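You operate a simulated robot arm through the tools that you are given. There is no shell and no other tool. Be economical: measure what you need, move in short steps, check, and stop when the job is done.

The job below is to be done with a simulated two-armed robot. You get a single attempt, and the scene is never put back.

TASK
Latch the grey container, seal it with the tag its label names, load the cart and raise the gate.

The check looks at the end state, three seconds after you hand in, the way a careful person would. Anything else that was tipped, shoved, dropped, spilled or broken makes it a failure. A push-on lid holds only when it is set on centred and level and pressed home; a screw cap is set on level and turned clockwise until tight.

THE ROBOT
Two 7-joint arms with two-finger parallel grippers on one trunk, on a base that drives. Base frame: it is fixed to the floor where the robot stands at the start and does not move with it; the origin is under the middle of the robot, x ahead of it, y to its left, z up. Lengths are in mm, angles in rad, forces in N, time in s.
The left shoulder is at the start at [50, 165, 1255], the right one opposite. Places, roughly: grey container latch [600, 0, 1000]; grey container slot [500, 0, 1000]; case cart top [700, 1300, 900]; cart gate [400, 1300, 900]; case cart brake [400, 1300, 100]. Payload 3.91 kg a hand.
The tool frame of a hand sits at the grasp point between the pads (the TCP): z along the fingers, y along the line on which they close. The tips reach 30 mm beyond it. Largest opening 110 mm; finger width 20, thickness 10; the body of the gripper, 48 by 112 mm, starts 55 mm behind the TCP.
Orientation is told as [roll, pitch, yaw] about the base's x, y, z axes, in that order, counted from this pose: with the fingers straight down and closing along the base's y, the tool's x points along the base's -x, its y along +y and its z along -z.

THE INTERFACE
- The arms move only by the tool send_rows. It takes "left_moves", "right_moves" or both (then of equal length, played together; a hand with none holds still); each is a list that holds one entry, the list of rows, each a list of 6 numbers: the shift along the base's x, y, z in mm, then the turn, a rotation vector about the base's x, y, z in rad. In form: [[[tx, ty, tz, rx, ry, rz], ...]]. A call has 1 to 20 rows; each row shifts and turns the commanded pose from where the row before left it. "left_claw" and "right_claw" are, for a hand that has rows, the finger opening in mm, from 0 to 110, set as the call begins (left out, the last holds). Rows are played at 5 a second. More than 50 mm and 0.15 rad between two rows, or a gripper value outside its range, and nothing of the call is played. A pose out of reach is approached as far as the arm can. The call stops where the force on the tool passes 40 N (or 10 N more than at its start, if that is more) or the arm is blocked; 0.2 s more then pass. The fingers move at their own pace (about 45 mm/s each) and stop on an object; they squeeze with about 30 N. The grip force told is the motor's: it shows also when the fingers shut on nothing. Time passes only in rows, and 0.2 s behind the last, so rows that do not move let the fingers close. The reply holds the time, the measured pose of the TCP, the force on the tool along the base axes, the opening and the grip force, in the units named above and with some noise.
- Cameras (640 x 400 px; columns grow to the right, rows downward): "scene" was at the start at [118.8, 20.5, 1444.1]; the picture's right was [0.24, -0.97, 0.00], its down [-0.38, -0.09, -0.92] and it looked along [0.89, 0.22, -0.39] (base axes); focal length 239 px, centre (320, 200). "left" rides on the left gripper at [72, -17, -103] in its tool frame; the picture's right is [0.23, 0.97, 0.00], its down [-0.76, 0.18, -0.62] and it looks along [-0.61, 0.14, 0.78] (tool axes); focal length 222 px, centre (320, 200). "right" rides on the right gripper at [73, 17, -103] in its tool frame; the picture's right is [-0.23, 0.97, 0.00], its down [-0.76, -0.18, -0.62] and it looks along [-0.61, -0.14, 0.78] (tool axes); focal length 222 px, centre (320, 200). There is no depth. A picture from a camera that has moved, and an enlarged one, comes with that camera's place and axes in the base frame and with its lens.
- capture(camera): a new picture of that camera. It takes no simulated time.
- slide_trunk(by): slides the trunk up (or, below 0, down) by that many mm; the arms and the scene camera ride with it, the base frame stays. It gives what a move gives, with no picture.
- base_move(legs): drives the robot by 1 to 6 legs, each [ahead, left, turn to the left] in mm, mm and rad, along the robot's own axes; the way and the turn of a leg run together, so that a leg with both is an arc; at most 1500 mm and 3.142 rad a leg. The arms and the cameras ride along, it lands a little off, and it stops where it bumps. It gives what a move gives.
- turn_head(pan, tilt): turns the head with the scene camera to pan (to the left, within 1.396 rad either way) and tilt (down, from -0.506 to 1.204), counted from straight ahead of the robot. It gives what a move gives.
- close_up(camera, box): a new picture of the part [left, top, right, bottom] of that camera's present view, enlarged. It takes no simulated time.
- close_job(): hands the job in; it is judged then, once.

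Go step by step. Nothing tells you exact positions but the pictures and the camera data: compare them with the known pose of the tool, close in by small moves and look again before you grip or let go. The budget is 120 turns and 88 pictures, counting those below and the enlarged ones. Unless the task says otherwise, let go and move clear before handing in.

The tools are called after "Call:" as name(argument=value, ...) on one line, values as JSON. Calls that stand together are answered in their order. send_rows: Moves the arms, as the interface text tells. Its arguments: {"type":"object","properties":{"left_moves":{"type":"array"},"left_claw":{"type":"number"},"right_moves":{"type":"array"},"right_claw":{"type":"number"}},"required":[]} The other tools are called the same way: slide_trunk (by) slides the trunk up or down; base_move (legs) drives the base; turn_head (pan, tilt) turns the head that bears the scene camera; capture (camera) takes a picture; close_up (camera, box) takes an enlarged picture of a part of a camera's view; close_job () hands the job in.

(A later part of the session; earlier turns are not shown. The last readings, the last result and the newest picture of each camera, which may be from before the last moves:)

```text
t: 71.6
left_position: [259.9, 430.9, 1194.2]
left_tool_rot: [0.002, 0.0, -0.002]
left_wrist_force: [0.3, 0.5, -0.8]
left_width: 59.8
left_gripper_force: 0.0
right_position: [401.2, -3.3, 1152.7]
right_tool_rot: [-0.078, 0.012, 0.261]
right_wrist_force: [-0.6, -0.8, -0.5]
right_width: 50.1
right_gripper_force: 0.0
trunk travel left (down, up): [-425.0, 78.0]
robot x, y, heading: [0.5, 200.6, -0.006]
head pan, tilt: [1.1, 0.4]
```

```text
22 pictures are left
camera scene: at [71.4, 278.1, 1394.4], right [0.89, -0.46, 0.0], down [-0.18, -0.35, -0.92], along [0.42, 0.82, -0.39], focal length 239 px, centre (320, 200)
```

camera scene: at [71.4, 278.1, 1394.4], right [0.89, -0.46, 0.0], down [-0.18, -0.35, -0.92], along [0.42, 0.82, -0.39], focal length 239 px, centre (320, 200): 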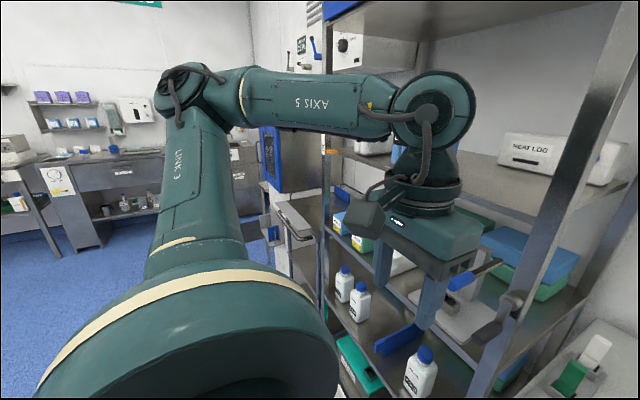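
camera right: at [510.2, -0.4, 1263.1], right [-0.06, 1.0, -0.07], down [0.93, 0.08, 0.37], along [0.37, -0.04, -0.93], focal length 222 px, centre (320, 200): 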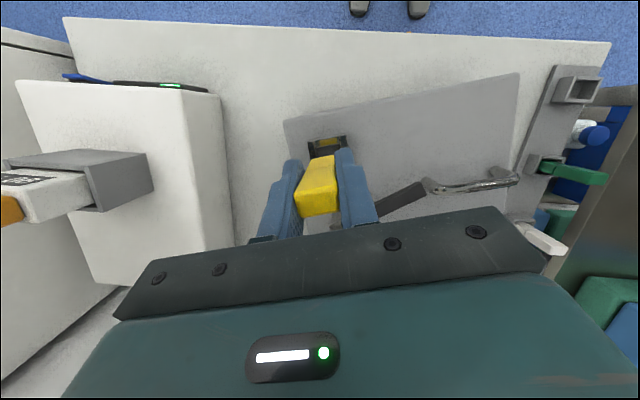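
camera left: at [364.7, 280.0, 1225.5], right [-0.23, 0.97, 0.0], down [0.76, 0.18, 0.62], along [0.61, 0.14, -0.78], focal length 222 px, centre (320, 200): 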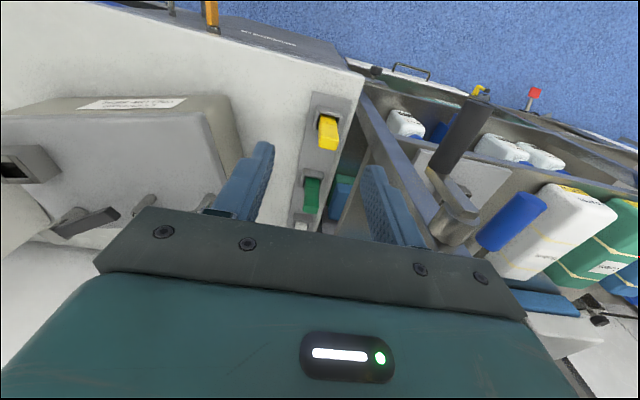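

The cart sits beyond the shelf. I'll drive over to see it properly (gate, brake, free space) before picking up the container.

Call:
base_move(legs=[[-350, 0, 0], [0, 800, 0]])

Call:
turn_head(pan=0.25, tilt=0.5)

Call:
capture(camera="scene")

```text
t: 77.7
left_position: [-88.6, 1224.8, 1193.3]
left_tool_rot: [0.0, 0.0, 0.003]
left_wrist_force: [0.3, 0.1, 0.4]
left_width: 60.0
left_gripper_force: 0.1
right_position: [53.5, 790.7, 1153.5]
right_tool_rot: [-0.079, 0.014, 0.268]
right_wrist_force: [0.2, 0.6, 0.2]
right_width: 50.4
right_gripper_force: 0.1
trunk travel left (down, up): [-425.0, 78.0]
robot x, y, heading: [-347.3, 989.6, 0.009]
head pan, tilt: [1.1, 0.4]
```

```text
t: 78.8
left_position: [-88.4, 1223.4, 1193.2]
left_tool_rot: [0.002, 0.0, 0.003]
left_wrist_force: [-0.2, -0.3, 0.1]
left_width: 60.1
left_gripper_force: 0.0
right_position: [54.0, 789.8, 1153.0]
right_tool_rot: [-0.079, 0.011, 0.269]
right_wrist_force: [0.1, -0.6, 0.4]
right_width: 50.1
right_gripper_force: 0.1
trunk travel left (down, up): [-425.0, 78.0]
robot x, y, heading: [-346.9, 993.3, 0.007]
head pan, tilt: [0.25, 0.499]
```

```text
21 pictures are left
camera scene: at [-229.7, 1010.6, 1385.3], right [0.25, -0.97, 0.0], down [-0.46, -0.12, -0.88], along [0.85, 0.22, -0.48], focal length 239 px, centre (320, 200)
```

scene: 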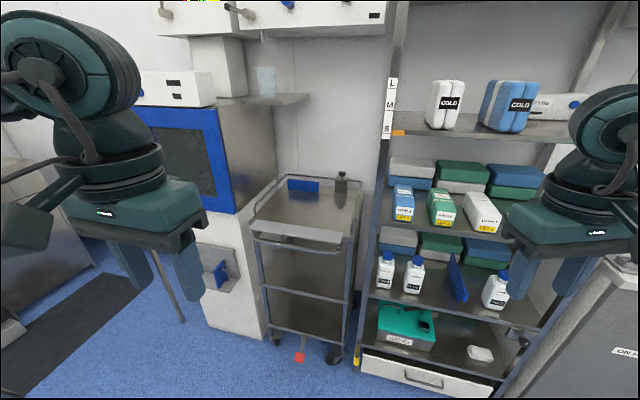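

Call:
close_up(camera="scene", box=[235, 165, 375, 265])

Call:
close_up(camera="scene", box=[250, 310, 370, 385])

```text
4.00 times, centred on (305, 215) of scene
camera zoom: at [-229.7, 1010.6, 1385.3], right [0.25, -0.97, 0.0], down [-0.46, -0.12, -0.88], along [0.85, 0.22, -0.48], focal length 954 px, centre (380, 140)
```

zoom: 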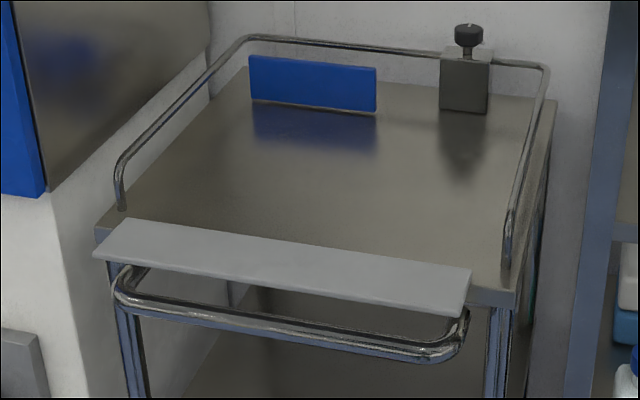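

```text
5.33 times, centred on (310, 348) of scene
camera zoom: at [-229.7, 1010.6, 1385.3], right [0.25, -0.97, 0.0], down [-0.46, -0.12, -0.88], along [0.85, 0.22, -0.48], focal length 1272 px, centre (373, -587)
```

zoom: 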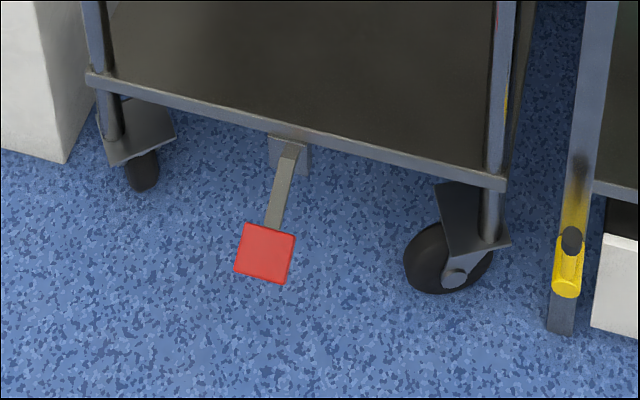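

The cart's top is at x≈418–792, y≈1063–1456 and z≈890. Its gate flap lies flat outward at the front, and there's free room in the middle. Now I'll go back to the container.

Call:
base_move(legs=[[0, -915, 0], [357, 0, 0]])

Call:
turn_head(pan=0.0, tilt=0.75)

Call:
capture(camera="scene")

```text
t: 85.5
left_position: [269.0, 310.9, 1193.5]
left_tool_rot: [0.0, 0.0, 0.003]
left_wrist_force: [-0.4, 0.3, -0.1]
left_width: 60.2
left_gripper_force: 0.0
right_position: [409.0, -121.3, 1152.6]
right_tool_rot: [-0.078, 0.012, 0.268]
right_wrist_force: [0.4, 0.4, -0.5]
right_width: 50.1
right_gripper_force: 0.0
trunk travel left (down, up): [-425.0, 78.0]
robot x, y, heading: [8.5, 75.5, 0.005]
head pan, tilt: [0.25, 0.499]
```

```text
t: 86.3
left_position: [267.6, 311.3, 1193.8]
left_tool_rot: [0.0, 0.001, 0.003]
left_wrist_force: [0.1, 0.2, -0.6]
left_width: 59.9
left_gripper_force: 0.1
right_position: [408.3, -121.3, 1152.2]
right_tool_rot: [-0.078, 0.013, 0.269]
right_wrist_force: [0.1, 0.1, 0.8]
right_width: 50.2
right_gripper_force: 0.0
trunk travel left (down, up): [-425.0, 78.0]
robot x, y, heading: [10.2, 77.6, 0.001]
head pan, tilt: [0.0, 0.75]
```

```text
18 pictures are left
camera scene: at [120.1, 75.3, 1363.4], right [0.0, -1.0, 0.0], down [-0.68, 0.0, -0.73], along [0.73, 0.0, -0.68], focal length 239 px, centre (320, 200)
```

scene: 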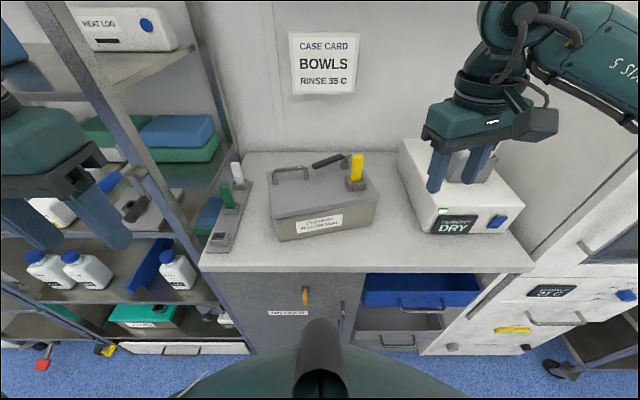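

I'm moving the right hand, straightened and with yaw 0.28, over the tag and collar so it can grip the collar sides.

Call:
send_rows(right_moves=[[[35, 29, 0, 0.078, 0.009, 0], [35, 29, 0, 0, 0, 0], [35, 29, 0, 0, 0, 0], [36, 29, 0, 0, 0, 0.01], [0, 0, 0, 0, 0, 0]]], right_claw=76)

Call:
capture(camera="right")

```text
t: 87.5
left_position: [267.2, 310.9, 1193.7]
left_tool_rot: [0.0, -0.001, 0.003]
left_wrist_force: [0.1, -0.2, 0.0]
left_width: 60.0
left_gripper_force: 0.0
right_position: [549.0, -7.1, 1154.6]
right_tool_rot: [-0.003, -0.003, 0.28]
right_wrist_force: [0.4, -0.1, 0.3]
right_width: 76.1
right_gripper_force: 0.1
trunk travel left (down, up): [-425.0, 78.0]
robot x, y, heading: [12.9, 74.3, 0.005]
head pan, tilt: [0.0, 0.75]
```

```text
17 pictures are left
camera right: at [476.5, -10.2, 1257.1], right [-0.05, 1.0, 0.0], down [0.78, 0.04, 0.62], along [0.62, 0.03, -0.78], focal length 222 px, centre (320, 200)
```

right: 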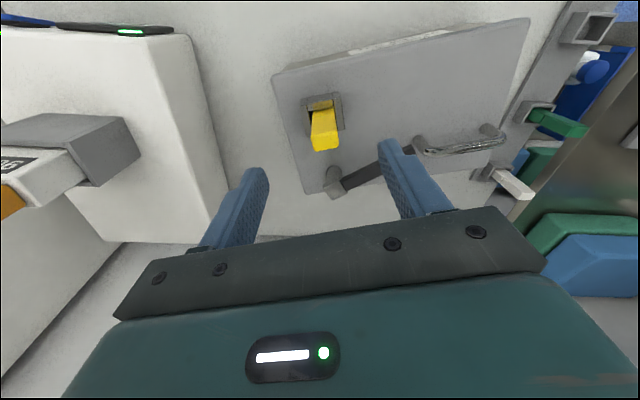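

Call:
send_rows(right_moves=[[[-2, 2, -30, 0, 0, 0], [-1, 1, -30, 0, 0, 0], [0, 0, -25, 0, 0, 0], [0, 0, -15, 0, 0, 0], [0, 0, -10, 0, 0, 0]]])

Call:
close_up(camera="scene", box=[260, 120, 420, 250])

```text
t: 88.7
left_position: [266.3, 310.9, 1193.4]
left_tool_rot: [0.002, 0.001, 0.002]
left_wrist_force: [0.6, -0.4, -0.4]
left_width: 60.1
left_gripper_force: 0.1
right_position: [547.0, -3.0, 1042.6]
right_tool_rot: [-0.002, -0.001, 0.279]
right_wrist_force: [0.4, 0.0, 0.3]
right_width: 75.9
right_gripper_force: 0.0
trunk travel left (down, up): [-425.0, 78.0]
robot x, y, heading: [4.8, 77.0, 0.004]
head pan, tilt: [0.0, 0.75]
```

```text
3.08 times, centred on (340, 185) of scene
camera zoom: at [120.2, 75.2, 1363.3], right [0.0, -1.0, 0.0], down [-0.68, 0.0, -0.73], along [0.73, 0.0, -0.68], focal length 734 px, centre (258, 246)
```

zoom: 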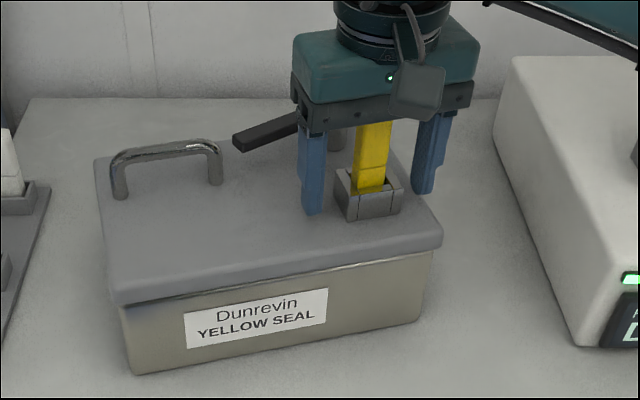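

The fingers straddle the collar and the tag clears the palm. I'll grip, then slide and turn the container so the left hand can reach the handle.

Call:
send_rows(right_moves=[[[0, 0, 0, 0, 0, 0], [0, 0, 0, 0, 0, 0], [0, 0, 0, 0, 0, 0], [0, 0, 0, 0, 0, 0], [-5, 0, 1, 0, 0, 0.03], [-5, 0, 0, 0, 0, 0.03], [-5, 0, 0, 0, 0, 0.03], [-5, 0, 0, 0, 0, 0.03], [-5, 0, 0, 0, 0, 0.03], [-5, 0, 0, 0, 0, 0.03], [-5, 0, 0, 0, 0, 0.03]]], right_claw=0)

Call:
close_up(camera="scene", box=[240, 120, 420, 260])

```text
t: 91.1
left_position: [267.5, 311.5, 1193.3]
left_tool_rot: [-0.001, 0.0, 0.003]
left_wrist_force: [0.6, 0.1, -0.5]
left_width: 60.0
left_gripper_force: 0.1
right_position: [512.7, -4.1, 1043.2]
right_tool_rot: [-0.001, -0.002, 0.489]
right_wrist_force: [1.7, -0.2, -0.5]
right_width: 42.2
right_gripper_force: 30.3
trunk travel left (down, up): [-425.0, 78.0]
robot x, y, heading: [6.0, 73.9, -0.001]
head pan, tilt: [0.0, 0.75]
```

```text
2.86 times, centred on (330, 190) of scene
camera zoom: at [120.8, 75.1, 1363.2], right [0.0, -1.0, 0.0], down [-0.68, 0.0, -0.73], along [0.73, 0.0, -0.68], focal length 682 px, centre (291, 229)
```

zoom: 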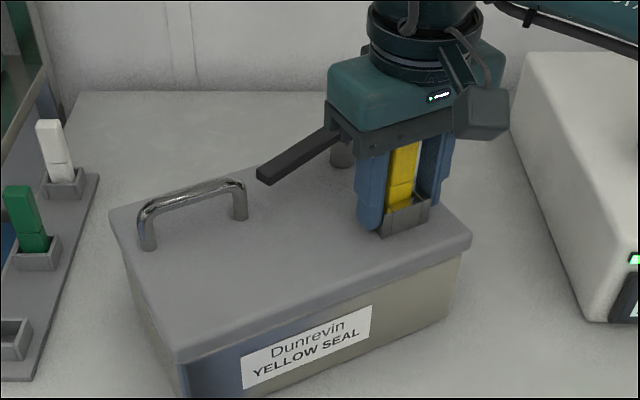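

The container turned and slid nicely. The handle bar's centre is at about (500, 148, 1040) and needs a left yaw of about -1.1, so I'm bringing the left hand over it.

Call:
send_rows(left_moves=[[[20, -19, -5, 0, 0, -0.1375], [25, -19, -10, 0, 0, -0.1375], [25, -19, -10, 0, 0, -0.1375], [25, -19, -10, 0, 0, -0.1375], [28, -19, -10, 0, 0, -0.1375], [30, -20, -15, 0, 0, -0.1375], [30, -20, -15, 0, 0, -0.1375], [30, -20, -15, 0, 0, -0.1375], [19, -8, 0, 0, 0, 0]]], left_claw=60)

Call:
close_up(camera="scene", box=[220, 120, 420, 260])

```text
t: 93.1
left_position: [427.2, 184.6, 1102.9]
left_tool_rot: [0.002, 0.001, -1.095]
left_wrist_force: [0.9, -0.2, -0.2]
left_width: 59.9
left_gripper_force: 0.0
left hand out of reach, approached as far as the arm can: row 7, 8, 9
right_position: [513.5, -4.2, 1043.5]
right_tool_rot: [0.001, 0.002, 0.491]
right_wrist_force: [1.2, -1.0, 0.2]
right_width: 42.0
right_gripper_force: 29.8
trunk travel left (down, up): [-425.0, 78.0]
robot x, y, heading: [9.4, 78.9, 0.01]
head pan, tilt: [0.0, 0.75]
```

```text
2.86 times, centred on (320, 190) of scene
camera zoom: at [120.7, 75.1, 1363.2], right [0.0, -1.0, 0.0], down [-0.68, 0.0, -0.73], along [0.73, 0.0, -0.68], focal length 682 px, centre (320, 229)
```

zoom: 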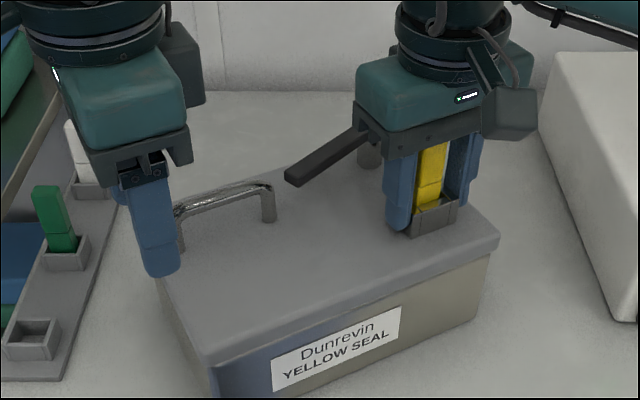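

The left arm falls about 80 mm short with that yaw. I'll release the collar, lift clear, drive 120 mm forward (the base is slim) and grip again.

Call:
send_rows(right_moves=[[[0, 0, 0, 0, 0, 0], [0, 0, 0, 0, 0, 0], [0, 0, 30, 0, 0, 0], [0, 0, 40, 0, 0, 0], [0, 0, 45, 0, 0, 0], [-40, 0, 0, 0, 0, 0], [-40, 0, 0, 0, 0, 0], [-40, 0, 0, 0, 0, 0]]], right_claw=76, left_moves=[[[0, 0, 0, 0, 0, 0], [0, 0, 0, 0, 0, 0], [-30, 10, 0, 0, 0, 0], [-30, 0, 10, 0, 0, 0], [-20, 0, 10, 0, 0, 0], [-20, 0, 0, 0, 0, 0], [0, 0, 0, 0, 0, 0], [0, 0, 0, 0, 0, 0]]])

Call:
base_move(legs=[[120, 0, 0]])

```text
t: 94.9
left_position: [324.9, 194.9, 1122.4]
left_tool_rot: [0.0, 0.0, -1.097]
left_wrist_force: [-0.4, 0.5, -0.3]
left_width: 60.3
left_gripper_force: 0.0
right_position: [391.3, -5.3, 1158.1]
right_tool_rot: [-0.003, -0.001, 0.486]
right_wrist_force: [0.6, 0.3, 0.2]
right_width: 76.0
right_gripper_force: 0.1
trunk travel left (down, up): [-425.0, 78.0]
robot x, y, heading: [8.8, 77.1, 0.002]
head pan, tilt: [0.0, 0.75]
```

```text
t: 96.3
left_position: [438.0, 198.1, 1121.5]
left_tool_rot: [0.002, 0.001, -1.094]
left_wrist_force: [-0.3, -0.6, 0.0]
left_width: 60.1
left_gripper_force: 0.1
right_position: [502.5, -3.3, 1159.5]
right_tool_rot: [-0.002, 0.0, 0.487]
right_wrist_force: [-0.4, -0.3, -0.7]
right_width: 75.7
right_gripper_force: 0.1
trunk travel left (down, up): [-425.0, 78.0]
robot x, y, heading: [122.5, 78.5, 0.002]
head pan, tilt: [0.0, 0.75]
stopped in leg 1: the robot was blocked; the commanded pose is now the measured one
```

It touched something at the last few mm, so I'll back off slightly and check the scene.

Call:
base_move(legs=[[-15, 0, 0]])

Call:
capture(camera="scene")

```text
t: 97.0
left_position: [423.5, 196.4, 1123.4]
left_tool_rot: [0.0, 0.0, -1.094]
left_wrist_force: [-0.1, 0.1, 0.3]
left_width: 59.8
left_gripper_force: 0.0
right_position: [489.1, -2.1, 1159.7]
right_tool_rot: [-0.002, -0.001, 0.491]
right_wrist_force: [-0.5, 0.0, -0.1]
right_width: 75.9
right_gripper_force: 0.0
trunk travel left (down, up): [-425.0, 78.0]
robot x, y, heading: [104.6, 75.6, 0.006]
head pan, tilt: [0.0, 0.75]
```

```text
13 pictures are left
camera scene: at [217.3, 75.9, 1363.4], right [0.01, -1.0, 0.0], down [-0.68, 0.0, -0.73], along [0.73, 0.0, -0.68], focal length 239 px, centre (320, 200)
```

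scene: 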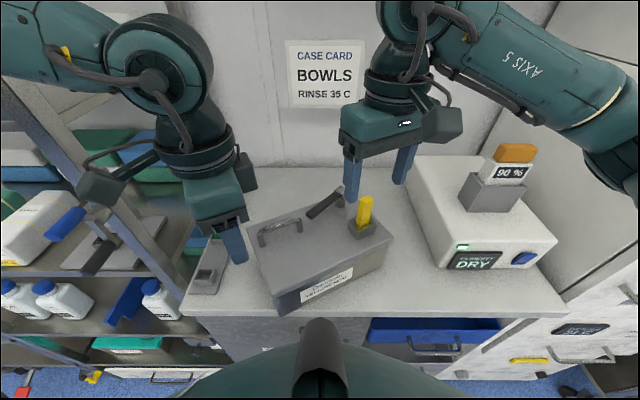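

The scene looks intact. I'm re-gripping the collar with the right hand and bringing the left hand over the handle bar at about (498, 147).

Call:
send_rows(right_moves=[[[12, -1, 0, 0, 0, 0], [12, -1, -20, 0, 0, 0], [0, 0, -30, 0, 0, 0], [0, 0, -30, 0, 0, 0], [0, 0, -20, 0, 0, 0], [0, 0, -16, 0, 0, 0]]], left_moves=[[[20, -12, 0, 0, 0, 0], [20, -12, 0, 0, 0, 0], [20, -13, -5, 0, 0, 0], [14, -12, -10, 0, 0, 0], [0, 0, -10, 0, 0, 0], [0, 0, 0, 0, 0, 0]]], left_claw=60)

Call:
close_up(camera="scene", box=[220, 160, 420, 300])

```text
t: 98.4
left_position: [466.8, 165.8, 1112.1]
left_tool_rot: [0.033, -0.013, -1.095]
left_wrist_force: [-0.4, -1.1, 0.6]
left_width: 60.0
left_gripper_force: 0.0
left hand out of reach, approached as far as the arm can: row 3, 4
right_position: [498.8, -9.1, 1049.2]
right_tool_rot: [-0.003, -0.018, 0.49]
right_wrist_force: [0.3, -0.4, 0.0]
right_width: 76.0
right_gripper_force: 0.0
trunk travel left (down, up): [-425.0, 78.0]
robot x, y, heading: [103.7, 73.1, 0.004]
head pan, tilt: [0.0, 0.75]
```

```text
2.86 times, centred on (320, 230) of scene
camera zoom: at [197.6, 70.8, 1365.5], right [0.01, -1.0, 0.0], down [-0.67, 0.0, -0.74], along [0.74, 0.01, -0.67], focal length 682 px, centre (320, 114)
```

zoom: 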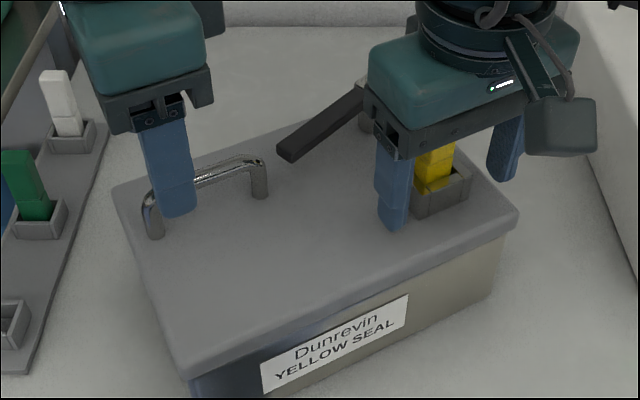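

The robot is leaning (the head camera moved 20 mm), so an arm link must be pressing on something, probably the left elbow on the shelf post. I'm backing the left hand off at once.

Call:
send_rows(left_moves=[[[0, 0, 10, 0, 0, 0], [-14, 12, 10, 0, 0, 0], [-20, 13, 5, 0, 0, 0], [-20, 12, 0, 0, 0, 0], [-20, 12, 0, 0, 0, 0], [0, 0, 0, 0, 0, 0]]])

Call:
capture(camera="scene")

```text
t: 99.8
left_position: [409.3, 220.3, 1125.8]
left_tool_rot: [0.0, -0.001, -1.095]
left_wrist_force: [1.5, 0.1, -0.1]
left_width: 59.8
left_gripper_force: 0.1
right_position: [513.7, -6.2, 1041.2]
right_tool_rot: [-0.002, 0.001, 0.49]
right_wrist_force: [0.8, 0.1, 0.0]
right_width: 75.7
right_gripper_force: 0.1
trunk travel left (down, up): [-425.0, 78.0]
robot x, y, heading: [105.8, 75.1, 0.007]
head pan, tilt: [0.0, 0.75]
```

```text
11 pictures are left
camera scene: at [218.5, 75.8, 1363.3], right [0.01, -1.0, 0.0], down [-0.68, 0.0, -0.73], along [0.73, 0.0, -0.68], focal length 239 px, centre (320, 200)
```

scene: 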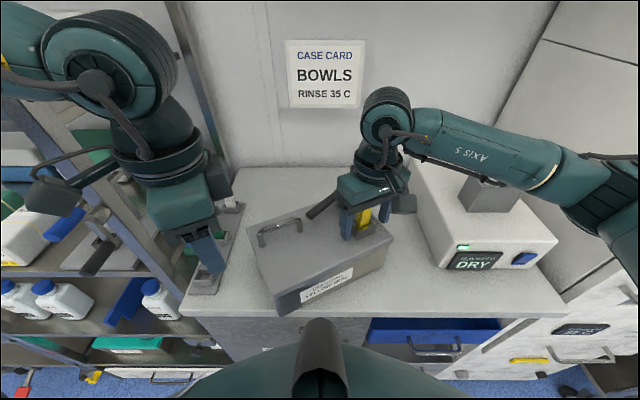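

Restored. I'll instead turn the container further (to yaw ≈0.9) with the right hand and push it a bit forward, so both hands can grip with modest yaw from a standoff.

Call:
send_rows(right_moves=[[[0, 0, 0, 0, 0, 0], [0, 0, 0, 0, 0, 0], [0, 0, 0, 0, 0, 0], [0, 0, 0, 0, 0, 0], [7, 0, 1, 0, 0, 0.05], [7, 0, 0, 0, 0, 0.05], [7, 0, 0, 0, 0, 0.05], [7, 0, 0, 0, 0, 0.05], [7, 0, 0, 0, 0, 0.05], [7, 0, 0, 0, 0, 0.05], [7, 0, 0, 0, 0, 0.05], [6, 0, 0, 0, 0, 0.05]]], right_claw=0)

```text
t: 102.4
left_position: [409.0, 220.4, 1126.0]
left_tool_rot: [0.001, 0.0, -1.094]
left_wrist_force: [0.2, -0.1, 0.4]
left_width: 60.1
left_gripper_force: 0.0
right_position: [569.7, -5.0, 1043.4]
right_tool_rot: [-0.002, 0.002, 0.891]
right_wrist_force: [-1.1, 2.2, 0.6]
right_width: 41.7
right_gripper_force: 30.4
trunk travel left (down, up): [-425.0, 78.0]
robot x, y, heading: [107.6, 74.5, 0.003]
head pan, tilt: [0.0, 0.75]
```

Call:
send_rows(right_moves=[[[0, 0, 0, 0, 0, 0], [0, 0, 0, 0, 0, 0], [0, 0, 35, 0, 0, 0], [0, 0, 40, 0, 0, 0], [0, 0, 40, 0, 0, 0], [0, 0, 0, 0, 0, -0.142], [0, 0, 0, 0, 0, -0.142], [0, 0, 0, 0, 0, -0.142], [0, 0, 0, 0, 0, -0.142], [0, 0, 0, 0, 0, -0.142], [0, 0, 0, 0, 0, -0.142], [0, 0, 0, 0, 0, -0.142], [0, 0, 0, 0, 0, -0.142], [0, 0, 0, 0, 0, -0.142], [0, 0, 0, 0, 0, -0.142], [0, 0, 0, 0, 0, -0.142]]], right_claw=76, left_moves=[[[0, 0, 0, 0, 0, 0], [0, 0, 0, 0, 0, 0], [0, 0, 0, 0, 0, 0], [-20, 0, 0, 0, 0, 0.141], [-20, 0, 0, 0, 0, 0.142], [0, 0, 0, 0, 0, 0.142], [0, 0, 0, 0, 0, 0], [0, 0, 0, 0, 0, 0], [0, 0, 0, 0, 0, 0], [0, 0, 0, 0, 0, 0], [0, 0, 0, 0, 0, 0], [0, 0, 0, 0, 0, 0], [0, 0, 0, 0, 0, 0], [0, 0, 0, 0, 0, 0], [0, 0, 0, 0, 0, 0], [0, 0, 0, 0, 0, 0]]])

Call:
base_move(legs=[[-60, 0, 0]])

Call:
close_up(camera="scene", box=[220, 120, 440, 280])

```text
t: 105.8
left_position: [369.9, 219.3, 1126.3]
left_tool_rot: [0.001, 0.001, -0.667]
left_wrist_force: [-0.3, 0.2, -0.5]
left_width: 60.1
left_gripper_force: 0.1
right_position: [568.8, -5.5, 1157.2]
right_tool_rot: [0.0, 0.0, -0.675]
right_wrist_force: [0.4, 0.2, -0.7]
right_width: 76.1
right_gripper_force: 0.1
trunk travel left (down, up): [-425.0, 78.0]
robot x, y, heading: [108.7, 78.2, 0.009]
head pan, tilt: [0.0, 0.75]
```

```text
t: 106.8
left_position: [308.0, 220.3, 1127.0]
left_tool_rot: [-0.002, 0.0, -0.667]
left_wrist_force: [-0.4, -0.8, -0.7]
left_width: 59.9
left_gripper_force: 0.1
right_position: [508.5, -5.6, 1158.0]
right_tool_rot: [0.0, 0.002, -0.675]
right_wrist_force: [-0.6, 0.5, 0.8]
right_width: 76.1
right_gripper_force: 0.0
trunk travel left (down, up): [-425.0, 78.0]
robot x, y, heading: [44.4, 75.5, 0.004]
head pan, tilt: [0.0, 0.75]
```

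```text
2.50 times, centred on (330, 200) of scene
camera zoom: at [157.5, 75.6, 1363.4], right [0.01, -1.0, 0.0], down [-0.68, 0.0, -0.73], along [0.73, 0.0, -0.68], focal length 596 px, centre (295, 200)
```

zoom: 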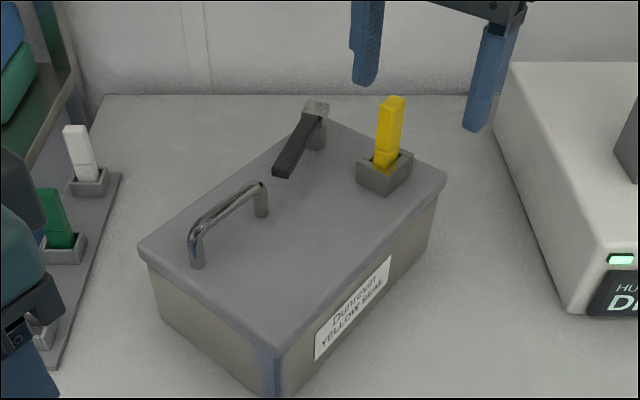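

Call:
send_rows(right_moves=[[[20, 0, 0, 0, 0, -0.01], [20, 1, 0, 0, 0, -0.01], [18, 0, -10, 0, 0, 0], [0, 0, -30, 0, 0, 0], [0, 0, -30, 0, 0, 0], [0, 0, -30, 0, 0, 0], [0, 0, -14, 0, 0, 0]]], left_moves=[[[37, -18, 0, 0, 0, -0.015], [37, -18, 0, 0, 0, -0.015], [37, -18, 0, 0, 0, 0], [37, -18, -5, 0, 0, 0], [37, -19, -10, 0, 0, 0], [0, 0, -10, 0, 0, 0], [0, 0, -5, 0, 0, 0]]])

Call:
close_up(camera="scene", box=[220, 120, 440, 280])

```text
t: 108.4
left_position: [471.0, 189.6, 1096.5]
left_tool_rot: [0.001, 0.001, -0.7]
left_wrist_force: [0.3, 0.0, -0.7]
left_width: 60.1
left_gripper_force: 0.0
left hand out of reach, approached as far as the arm can: row 3, 4, 5
right_position: [567.9, -4.0, 1044.7]
right_tool_rot: [0.001, -0.001, -0.696]
right_wrist_force: [-0.8, -0.5, -0.3]
right_width: 75.9
right_gripper_force: 0.1
trunk travel left (down, up): [-425.0, 78.0]
robot x, y, heading: [48.9, 76.7, 0.004]
head pan, tilt: [0.0, 0.75]
```

```text
2.50 times, centred on (330, 200) of scene
camera zoom: at [158.7, 75.6, 1363.3], right [0.01, -1.0, 0.0], down [-0.68, 0.0, -0.73], along [0.73, 0.0, -0.68], focal length 596 px, centre (295, 200)
```

zoom: 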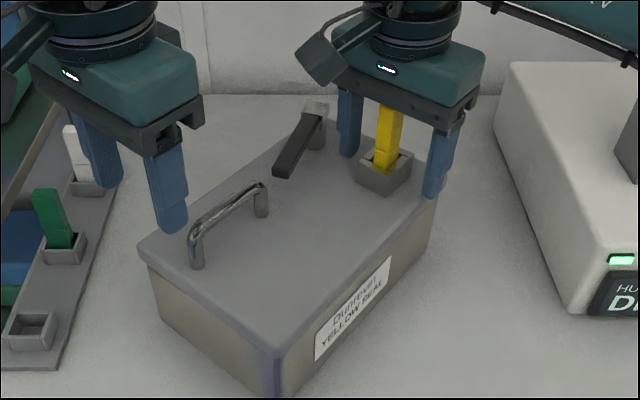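

The right hand is set. The left's reach is limited by height, so I'll raise the trunk and lower the hands relative to it.

Call:
slide_trunk(by=75)

Call:
send_rows(right_moves=[[[0, 0, -25, 0, 0, 0], [0, 0, -25, 0, 0, 0], [0, 0, -25, 0, 0, 0]]], left_moves=[[[0, 0, -30, 0, 0, 0], [0, 0, -30, 0, 0, 0], [0, 0, -25, 0, 0, 0]]])

```text
t: 109.5
left_position: [470.3, 189.1, 1172.0]
left_tool_rot: [0.001, 0.002, -0.697]
left_wrist_force: [-0.5, -0.4, -0.1]
left_width: 60.0
left_gripper_force: 0.1
right_position: [567.0, -4.4, 1119.4]
right_tool_rot: [-0.002, 0.001, -0.696]
right_wrist_force: [1.4, -0.7, -0.1]
right_width: 76.1
right_gripper_force: 0.0
trunk travel left (down, up): [-500.0, 3.0]
robot x, y, heading: [50.7, 74.2, 0.005]
head pan, tilt: [0.0, 0.75]
```

```text
t: 110.3
left_position: [463.9, 203.7, 1091.2]
left_tool_rot: [-0.002, -0.002, -0.697]
left_wrist_force: [0.4, -0.4, -0.2]
left_width: 59.9
left_gripper_force: 0.1
left hand out of reach, approached as far as the arm can: row 1, 2, 3
right_position: [568.0, -5.2, 1044.2]
right_tool_rot: [-0.003, 0.0, -0.695]
right_wrist_force: [0.0, -0.2, -0.1]
right_width: 75.9
right_gripper_force: 0.1
trunk travel left (down, up): [-500.0, 3.0]
robot x, y, heading: [46.6, 76.3, 0.007]
head pan, tilt: [0.0, 0.75]
```

The left arm seems stuck in an awkward posture. I'll retract it, straighten it, bring it inward and extend again.

Call:
send_rows(left_moves=[[[-38, 0, 15, 0, 0, 0.14], [-38, 0, 15, 0, 0, 0.14], [-38, 0, 10, 0, 0, 0.14], [-38, -15, 0, 0, 0, 0.14], [-38, -15, 0, 0, 0, 0.137], [0, -20, 0, 0, 0, 0], [0, 0, 0, 0, 0, 0]]])

Call:
send_rows(left_moves=[[[38, 10, 0, 0, 0, 0], [38, 10, 0, 0, 0, 0], [38, 10, -5, 0, 0, 0], [38, 10, -5, 0, 0, 0], [36, 8, -10, 0, 0, 0]]])

```text
t: 111.9
left_position: [283.6, 172.6, 1138.5]
left_tool_rot: [0.001, -0.001, 0.0]
left_wrist_force: [15.5, 5.6, -7.9]
left_width: 60.2
left_gripper_force: 0.1
left hand out of reach, approached as far as the arm can: row 5, 6
right_position: [567.5, -3.3, 1044.9]
right_tool_rot: [-0.001, 0.0, -0.694]
right_wrist_force: [0.3, -0.6, -1.6]
right_width: 76.3
right_gripper_force: 0.1
trunk travel left (down, up): [-500.0, 3.0]
robot x, y, heading: [49.4, 76.7, 0.007]
head pan, tilt: [0.0, 0.75]
```

```text
t: 113.1
left_position: [468.5, 218.8, 1116.8]
left_tool_rot: [-0.001, 0.001, -0.001]
left_wrist_force: [-0.4, -0.2, 0.2]
left_width: 60.0
left_gripper_force: 0.0
right_position: [568.7, -3.3, 1045.4]
right_tool_rot: [-0.001, 0.001, -0.695]
right_wrist_force: [0.3, 0.6, -0.8]
right_width: 75.9
right_gripper_force: 0.0
trunk travel left (down, up): [-500.0, 3.0]
robot x, y, heading: [46.3, 75.6, 0.007]
head pan, tilt: [0.0, 0.75]
```

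Call:
send_rows(left_moves=[[[5, -15, 0, 0, 0, 0], [5, -15, 0, 0, 0, 0], [5, -15, 0, 0, 0, 0], [5, -15, 0, 0, 0, 0], [5, -15, 0, 0, 0, 0], [0, -15, -15, 0, 0, 0]]])

```text
t: 114.5
left_position: [466.2, 196.4, 1115.8]
left_tool_rot: [-0.001, -0.001, -0.003]
left_wrist_force: [-0.9, -0.3, -0.7]
left_width: 59.8
left_gripper_force: 0.1
left hand out of reach, approached as far as the arm can: row 2, 3, 4, 5, 6
right_position: [567.7, -4.4, 1045.1]
right_tool_rot: [-0.002, 0.0, -0.694]
right_wrist_force: [0.3, 0.0, 0.7]
right_width: 76.0
right_gripper_force: 0.2
trunk travel left (down, up): [-500.0, 3.0]
robot x, y, heading: [45.0, 76.8, 0.004]
head pan, tilt: [0.0, 0.75]
```

The left hand can't cross inward, but the right can. Shifting the base 118 mm to the right puts the handle in the left's range and keeps the collar in the right's. I'm lifting clear and moving.

Call:
send_rows(right_moves=[[[0, 0, 40, 0, 0, 0], [0, 0, 40, 0, 0, 0], [0, 0, 40, 0, 0, 0], [0, 0, 0, 0, 0, 0]]], left_moves=[[[-10, 15, 5, 0, 0, 0], [-10, 15, 5, 0, 0, 0], [-10, 10, 5, 0, 0, 0], [0, 0, 0, 0, 0, 0]]])

Call:
base_move(legs=[[10, -118, 0]])

```text
t: 115.5
left_position: [436.2, 235.7, 1132.2]
left_tool_rot: [0.001, -0.001, -0.002]
left_wrist_force: [-0.2, -0.7, -0.2]
left_width: 59.8
left_gripper_force: 0.0
right_position: [568.4, -3.8, 1165.0]
right_tool_rot: [-0.003, 0.002, -0.694]
right_wrist_force: [0.1, 0.1, -0.1]
right_width: 75.9
right_gripper_force: 0.1
trunk travel left (down, up): [-500.0, 3.0]
robot x, y, heading: [47.7, 70.3, 0.001]
head pan, tilt: [0.0, 0.75]
```

```text
t: 116.8
left_position: [445.2, 115.9, 1133.1]
left_tool_rot: [0.001, 0.002, -0.003]
left_wrist_force: [0.2, -0.4, 0.5]
left_width: 59.8
left_gripper_force: 0.0
right_position: [578.2, -122.9, 1164.9]
right_tool_rot: [0.0, 0.003, -0.697]
right_wrist_force: [0.3, 0.2, 0.7]
right_width: 76.0
right_gripper_force: 0.1
trunk travel left (down, up): [-500.0, 3.0]
robot x, y, heading: [58.3, -39.7, 0.003]
head pan, tilt: [0.0, 0.75]
```

Call:
send_rows(right_moves=[[[-3, 25, 0, 0, 0, 0], [-3, 25, 0, 0, 0, 0], [-3, 25, 0, 0, 0, 0], [-2, 25, 0, 0, 0, 0], [0, 19, 0, 0, 0, 0], [0, 0, 0, 0, 0, 0]]], left_moves=[[[10, 3, 0, 0, 0, -0.14], [10, 3, 0, 0, 0, -0.14], [10, 2, 0, 0, 0, -0.14], [10, 2, -10, 0, 0, -0.14], [9, 2, -15, 0, 0, -0.14], [0, 0, -15, 0, 0, 0]]])

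Call:
close_up(camera="scene", box=[160, 100, 400, 280])

```text
t: 118.2
left_position: [494.8, 128.9, 1091.9]
left_tool_rot: [0.001, 0.0, -0.708]
left_wrist_force: [-0.6, -0.1, -0.6]
left_width: 59.7
left_gripper_force: 0.0
right_position: [567.0, -5.2, 1166.1]
right_tool_rot: [-0.002, 0.004, -0.699]
right_wrist_force: [-0.3, -0.5, -0.5]
right_width: 76.1
right_gripper_force: 0.1
trunk travel left (down, up): [-500.0, 3.0]
robot x, y, heading: [55.1, -44.9, 0.0]
head pan, tilt: [0.0, 0.75]
```

```text
2.22 times, centred on (280, 190) of scene
camera zoom: at [169.3, -43.6, 1438.3], right [0.0, -1.0, 0.0], down [-0.68, 0.0, -0.73], along [0.73, 0.0, -0.68], focal length 530 px, centre (409, 222)
```

zoom: 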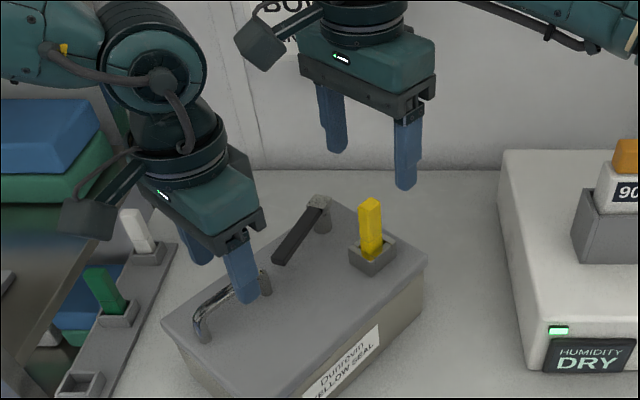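

Both are in reach now. I'm lowering both hands onto the handle and collar.

Call:
send_rows(right_moves=[[[0, 0, -35, 0, 0, 0], [0, 1, -35, 0, 0, 0], [0, 0, -30, 0, 0, 0], [0, 0, -20, 0, 0, 0]]], left_moves=[[[0, 0, -12, 0, 0, 0], [0, 0, -12, 0, 0, 0], [0, 0, -12, 0, 0, 0], [0, 0, -8, 0, 0, 0]]])

Call:
close_up(camera="scene", box=[200, 130, 380, 270])

```text
t: 119.2
left_position: [494.1, 129.9, 1047.7]
left_tool_rot: [-0.001, 0.0, -0.702]
left_wrist_force: [-0.4, -0.7, 0.1]
left_width: 60.0
left_gripper_force: 0.1
right_position: [565.9, -3.0, 1043.6]
right_tool_rot: [0.0, 0.0, -0.697]
right_wrist_force: [-0.3, 0.4, 0.3]
right_width: 76.1
right_gripper_force: 0.0
trunk travel left (down, up): [-500.0, 3.0]
robot x, y, heading: [59.4, -42.9, 0.003]
head pan, tilt: [0.0, 0.75]
```

```text
2.86 times, centred on (290, 200) of scene
camera zoom: at [169.2, -43.3, 1438.3], right [0.0, -1.0, 0.0], down [-0.68, 0.0, -0.73], along [0.73, 0.0, -0.68], focal length 682 px, centre (406, 200)
```

zoom: 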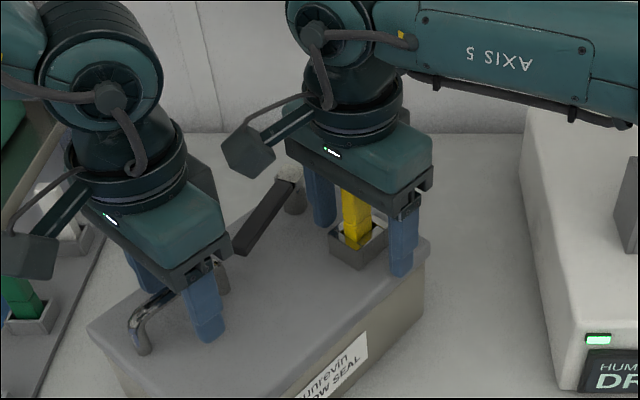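

Call:
send_rows(right_moves=[[[0, 0, 0, 0, 0, 0], [0, 0, 0, 0, 0, 0], [0, 0, 0, 0, 0, 0], [0, 0, 0, 0, 0, 0], [0, 0, 0, 0, 0, 0]]], left_moves=[[[0, 0, 0, 0, 0, 0], [0, 0, 0, 0, 0, 0], [0, 0, 0, 0, 0, 0], [0, 0, 0, 0, 0, 0], [0, 0, 0, 0, 0, 0]]], right_claw=0, left_claw=0)

Call:
send_rows(right_moves=[[[0, 0, 3, 0, 0, 0], [0, 0, 3, 0, 0, 0], [0, 0, 4, 0, 0, 0], [0, 0, 5, 0, 0, 0], [0, 0, 5, 0, 0, 0], [0, 0, 0, 0, 0, 0]]], left_moves=[[[0, 0, 3, 0, 0, 0], [0, 0, 3, 0, 0, 0], [0, 0, 4, 0, 0, 0], [0, 0, 5, 0, 0, 0], [0, 0, 5, 0, 0, 0], [0, 0, 0, 0, 0, 0]]])

```text
t: 120.4
left_position: [494.5, 130.3, 1046.5]
left_tool_rot: [0.001, 0.0, -0.704]
left_wrist_force: [-0.5, -0.5, 0.3]
left_width: 11.3
left_gripper_force: 29.7
right_position: [566.9, -5.2, 1044.0]
right_tool_rot: [-0.001, 0.0, -0.699]
right_wrist_force: [1.8, 2.7, -0.1]
right_width: 33.8
right_gripper_force: 29.8
trunk travel left (down, up): [-500.0, 3.0]
robot x, y, heading: [57.6, -43.1, -0.0]
head pan, tilt: [0.0, 0.75]
```

```text
t: 121.8
left_position: [495.9, 127.5, 1066.5]
left_tool_rot: [0.0, 0.002, -0.704]
left_wrist_force: [-5.4, -0.5, -4.7]
left_width: 11.3
left_gripper_force: 29.9
right_position: [568.3, -4.8, 1064.7]
right_tool_rot: [-0.004, 0.0, -0.698]
right_wrist_force: [4.5, 1.5, -6.8]
right_width: 33.8
right_gripper_force: 30.1
trunk travel left (down, up): [-500.0, 3.0]
robot x, y, heading: [56.9, -41.5, -0.0]
head pan, tilt: [0.0, 0.75]
```

Lifted: total load is about 12 N, balanced between the hands. I'm raising it a bit more, then driving back, left past the shelf, and forward toward the cart.

Call:
send_rows(right_moves=[[[0, 0, 6, 0, 0, 0], [0, 0, 8, 0, 0, 0], [0, 0, 8, 0, 0, 0], [0, 0, 8, 0, 0, 0], [0, 0, 8, 0, 0, 0], [0, 0, 7, 0, 0, 0], [0, 0, 0, 0, 0, 0]]], left_moves=[[[0, 0, 6, 0, 0, 0], [0, 0, 8, 0, 0, 0], [0, 0, 8, 0, 0, 0], [0, 0, 8, 0, 0, 0], [0, 0, 8, 0, 0, 0], [0, 0, 7, 0, 0, 0], [0, 0, 0, 0, 0, 0]]])

Call:
base_move(legs=[[-340, 0, 0]])

```text
t: 123.4
left_position: [497.1, 128.6, 1113.4]
left_tool_rot: [0.001, -0.001, -0.706]
left_wrist_force: [-2.5, 0.3, -8.6]
left_width: 11.3
left_gripper_force: 30.1
right_position: [568.7, -4.5, 1110.0]
right_tool_rot: [-0.002, 0.002, -0.696]
right_wrist_force: [2.3, -1.3, -3.3]
right_width: 33.9
right_gripper_force: 30.7
trunk travel left (down, up): [-500.0, 3.0]
robot x, y, heading: [57.9, -43.5, 0.002]
head pan, tilt: [0.0, 0.75]
```

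```text
t: 125.6
left_position: [154.6, 129.6, 1113.4]
left_tool_rot: [0.0, 0.001, -0.701]
left_wrist_force: [-3.4, 0.4, -6.9]
left_width: 11.6
left_gripper_force: 29.9
right_position: [227.5, -2.9, 1109.5]
right_tool_rot: [-0.002, 0.0, -0.692]
right_wrist_force: [3.4, -1.2, -4.9]
right_width: 33.9
right_gripper_force: 30.5
trunk travel left (down, up): [-500.0, 3.0]
robot x, y, heading: [-282.9, -43.8, 0.012]
head pan, tilt: [0.0, 0.75]
```

Call:
base_move(legs=[[0, 1164, -0.012]])

Call:
base_move(legs=[[280, 0, 0]])

Call:
turn_head(pan=0.2, tilt=0.85)

Call:
capture(camera="scene")

```text
t: 131.5
left_position: [161.6, 1276.4, 1112.8]
left_tool_rot: [0.001, -0.001, -0.721]
left_wrist_force: [-1.0, -3.1, -6.1]
left_width: 11.7
left_gripper_force: 30.2
right_position: [233.6, 1142.0, 1109.5]
right_tool_rot: [-0.002, 0.0, -0.713]
right_wrist_force: [0.9, 2.1, -5.5]
right_width: 33.8
right_gripper_force: 29.9
trunk travel left (down, up): [-500.0, 3.0]
robot x, y, heading: [-278.4, 1114.4, -0.019]
head pan, tilt: [0.0, 0.75]
```

```text
t: 133.5
left_position: [416.8, 1274.1, 1116.6]
left_tool_rot: [0.005, 0.012, -0.725]
left_wrist_force: [-6.0, 3.8, -2.1]
left_width: 11.6
left_gripper_force: 30.1
right_position: [483.3, 1143.7, 1112.9]
right_tool_rot: [-0.003, -0.021, -0.688]
right_wrist_force: [5.9, -3.8, -10.3]
right_width: 34.3
right_gripper_force: 30.5
trunk travel left (down, up): [-500.0, 3.0]
robot x, y, heading: [-6.9, 1108.9, -0.018]
head pan, tilt: [0.0, 0.75]
stopped in leg 1: the robot was blocked; the commanded pose is now the measured one
```

```text
t: 134.2
left_position: [416.6, 1275.5, 1116.3]
left_tool_rot: [0.006, 0.01, -0.723]
left_wrist_force: [-6.8, 6.5, -7.9]
left_width: 11.8
left_gripper_force: 29.9
right_position: [482.2, 1144.3, 1113.7]
right_tool_rot: [-0.002, -0.019, -0.688]
right_wrist_force: [8.0, -5.9, -2.9]
right_width: 34.3
right_gripper_force: 29.7
trunk travel left (down, up): [-500.0, 3.0]
robot x, y, heading: [-7.7, 1109.8, -0.018]
head pan, tilt: [0.201, 0.85]
```

```text
6 pictures are left
camera scene: at [81.8, 1122.2, 1431.8], right [0.18, -0.98, 0.0], down [-0.73, -0.14, -0.67], along [0.66, 0.12, -0.74], focal length 239 px, centre (320, 200)
```

scene: 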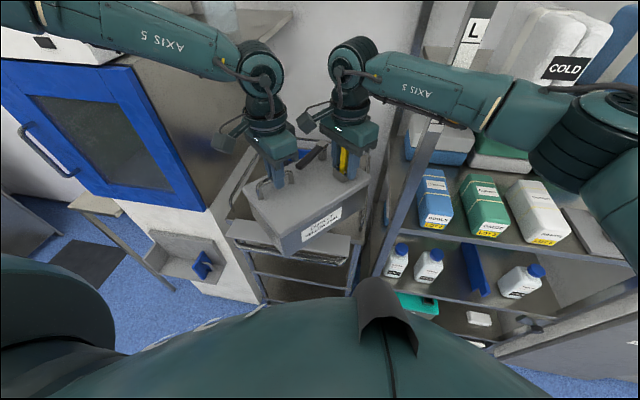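

The right forearm meets the shelf post here. I'll back off, shift left where there is more room, and approach again. The plan is to set the container down near the front, then use the right hand alone to swing it fully onto the cart.

Call:
base_move(legs=[[-60, 0, 0.018], [0, 58, 0]])

Call:
base_move(legs=[[60, 0, 0]])

```text
t: 135.8
left_position: [365.6, 1341.0, 1109.9]
left_tool_rot: [-0.002, 0.014, -0.704]
left_wrist_force: [-2.9, -7.3, -2.5]
left_width: 11.3
left_gripper_force: 30.2
right_position: [435.4, 1211.0, 1102.6]
right_tool_rot: [-0.015, -0.005, -0.675]
right_wrist_force: [3.4, 8.0, -7.9]
right_width: 34.2
right_gripper_force: 30.1
trunk travel left (down, up): [-500.0, 3.0]
robot x, y, heading: [-67.1, 1166.4, 0.002]
head pan, tilt: [0.201, 0.85]
```

```text
t: 136.7
left_position: [426.5, 1340.0, 1109.6]
left_tool_rot: [-0.004, 0.017, -0.705]
left_wrist_force: [-1.1, -4.3, -5.5]
left_width: 11.7
left_gripper_force: 30.0
right_position: [495.2, 1209.1, 1103.4]
right_tool_rot: [-0.013, -0.002, -0.675]
right_wrist_force: [2.3, 5.1, -5.2]
right_width: 34.2
right_gripper_force: 30.4
trunk travel left (down, up): [-500.0, 3.0]
robot x, y, heading: [-9.3, 1166.3, -0.002]
head pan, tilt: [0.201, 0.85]
```

Call:
base_move(legs=[[22, 0, 0]])

Call:
capture(camera="scene")

```text
t: 137.6
left_position: [435.2, 1339.9, 1112.4]
left_tool_rot: [-0.003, 0.023, -0.709]
left_wrist_force: [-1.7, 0.6, -2.6]
left_width: 11.6
left_gripper_force: 29.5
right_position: [502.2, 1210.0, 1104.0]
right_tool_rot: [-0.014, -0.009, -0.676]
right_wrist_force: [1.5, 0.1, -9.1]
right_width: 34.3
right_gripper_force: 30.2
trunk travel left (down, up): [-500.0, 3.0]
robot x, y, heading: [9.0, 1167.4, -0.001]
head pan, tilt: [0.201, 0.85]
stopped in leg 1: the robot was blocked; the commanded pose is now the measured one
```

```text
5 pictures are left
camera scene: at [107.3, 1181.1, 1431.3], right [0.2, -0.98, 0.0], down [-0.73, -0.15, -0.67], along [0.65, 0.13, -0.75], focal length 239 px, centre (320, 200)
```

scene: 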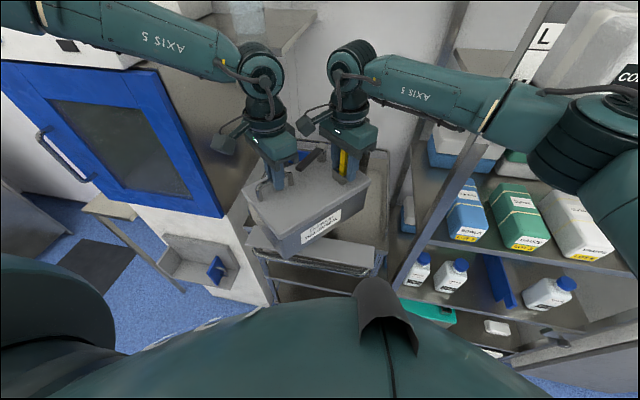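

I'm at the contact limit with the container over the cart front. I'll back off a few mm and lower both hands together until the weight is taken.

Call:
base_move(legs=[[-6, 0, 0]])

Call:
send_rows(right_moves=[[[0, 0, -8, 0, 0, 0], [0, 0, -8, 0, 0, 0], [0, 0, -8, 0, 0, 0], [0, 0, -8, 0, 0, 0], [0, 0, -6, 0, 0, 0], [0, 0, 0, 0, 0, 0]]], left_moves=[[[0, 0, -8, 0, 0, 0], [0, 0, -8, 0, 0, 0], [0, 0, -8, 0, 0, 0], [0, 0, -8, 0, 0, 0], [0, 0, -6, 0, 0, 0], [0, 0, 0, 0, 0, 0]]])

```text
t: 138.4
left_position: [433.4, 1341.2, 1107.9]
left_tool_rot: [-0.007, 0.029, -0.707]
left_wrist_force: [-2.3, -1.8, -7.4]
left_width: 11.4
left_gripper_force: 29.7
right_position: [502.2, 1211.3, 1101.3]
right_tool_rot: [-0.018, -0.004, -0.673]
right_wrist_force: [1.6, 2.1, -2.9]
right_width: 34.1
right_gripper_force: 29.8
trunk travel left (down, up): [-500.0, 3.0]
robot x, y, heading: [4.5, 1167.5, -0.003]
head pan, tilt: [0.201, 0.85]
```

```text
t: 139.8
left_position: [434.6, 1341.3, 1069.3]
left_tool_rot: [-0.007, 0.03, -0.706]
left_wrist_force: [-0.5, -0.1, -9.3]
left_width: 11.9
left_gripper_force: 29.9
right_position: [502.1, 1212.0, 1063.0]
right_tool_rot: [-0.016, -0.001, -0.672]
right_wrist_force: [1.0, 0.4, -0.6]
right_width: 34.1
right_gripper_force: 30.3
trunk travel left (down, up): [-500.0, 3.0]
robot x, y, heading: [4.6, 1164.4, 0.003]
head pan, tilt: [0.201, 0.85]
```

Call:
send_rows(right_moves=[[[0, 0, -3, 0, 0, 0], [0, 0, -3, 0, 0, 0], [0, 0, -2, 0, 0, 0], [0, 0, -2, 0, 0, 0], [0, 0, 0, 0, 0, 0]]], left_moves=[[[0, 0, -3, 0, 0, 0], [0, 0, -3, 0, 0, 0], [0, 0, -3, 0, 0, 0], [0, 0, -3, 0, 0, 0], [0, 0, 0, 0, 0, 0]]])

Call:
close_up(camera="scene", box=[220, 140, 400, 290])

```text
t: 141.0
left_position: [434.9, 1341.5, 1058.9]
left_tool_rot: [-0.009, 0.027, -0.71]
left_wrist_force: [-9.0, 1.1, 0.3]
left_width: 11.7
left_gripper_force: 30.0
right_position: [501.8, 1210.5, 1051.4]
right_tool_rot: [-0.021, -0.003, -0.674]
right_wrist_force: [9.2, -1.5, -12.9]
right_width: 34.7
right_gripper_force: 29.8
trunk travel left (down, up): [-500.0, 3.0]
robot x, y, heading: [6.1, 1166.7, 0.005]
head pan, tilt: [0.201, 0.85]
```

```text
2.67 times, centred on (310, 215) of scene
camera zoom: at [109.3, 1182.3, 1430.3], right [0.2, -0.98, 0.0], down [-0.74, -0.15, -0.66], along [0.65, 0.13, -0.75], focal length 636 px, centre (347, 160)
```

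zoom: 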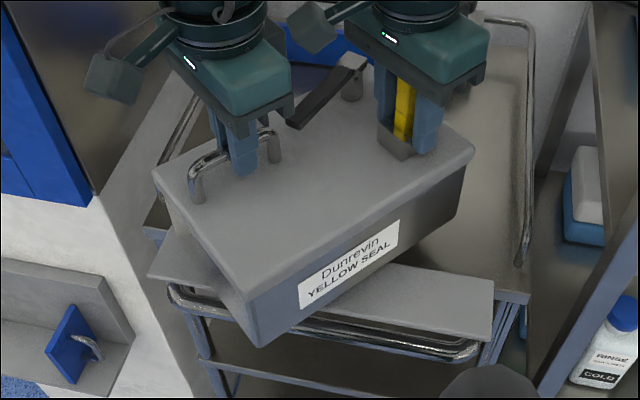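

The container rests partly on the flap, with its right end over the cart. I'll lower the right end, release the left hand and retract it.

Call:
send_rows(right_moves=[[[0, 0, -2, 0, 0, 0], [0, 0, -2, 0, 0, 0], [0, 0, -2, 0, 0, 0], [0, 0, 0, 0, 0, 0]]], left_moves=[[[0, 0, 0, 0, 0, 0], [0, 0, -1, 0, 0, 0], [0, 0, 0, 0, 0, 0], [0, 0, 0, 0, 0, 0]]])

Call:
send_rows(left_moves=[[[0, 0, 0, 0, 0, 0], [0, 0, 0, 0, 0, 0], [0, 0, 15, 0, 0, 0], [0, 0, 30, 0, 0, 0], [0, 0, 35, 0, 0, 0], [-30, 10, 20, 0, 0, 0], [-35, 10, 0, 0, 0, 0], [-35, 0, 0, 0, 0, 0], [-35, 0, 0, 0, 0, 0]]], left_claw=60)

```text
t: 142.0
left_position: [434.4, 1341.6, 1057.0]
left_tool_rot: [-0.009, 0.031, -0.706]
left_wrist_force: [-1.6, 0.9, -14.4]
left_width: 11.7
left_gripper_force: 30.1
right_position: [503.5, 1211.2, 1047.1]
right_tool_rot: [-0.016, 0.0, -0.674]
right_wrist_force: [2.3, -0.6, 3.1]
right_width: 34.1
right_gripper_force: 30.1
trunk travel left (down, up): [-500.0, 3.0]
robot x, y, heading: [3.8, 1169.2, 0.005]
head pan, tilt: [0.201, 0.85]
```

```text
t: 144.0
left_position: [300.8, 1361.9, 1156.4]
left_tool_rot: [-0.006, 0.03, -0.71]
left_wrist_force: [0.0, -0.2, 0.7]
left_width: 60.2
left_gripper_force: 0.1
right_position: [504.4, 1211.2, 1046.1]
right_tool_rot: [-0.018, -0.004, -0.673]
right_wrist_force: [-0.3, -0.4, -12.1]
right_width: 33.9
right_gripper_force: 29.7
trunk travel left (down, up): [-500.0, 3.0]
robot x, y, heading: [5.9, 1169.4, 0.003]
head pan, tilt: [0.201, 0.85]
```

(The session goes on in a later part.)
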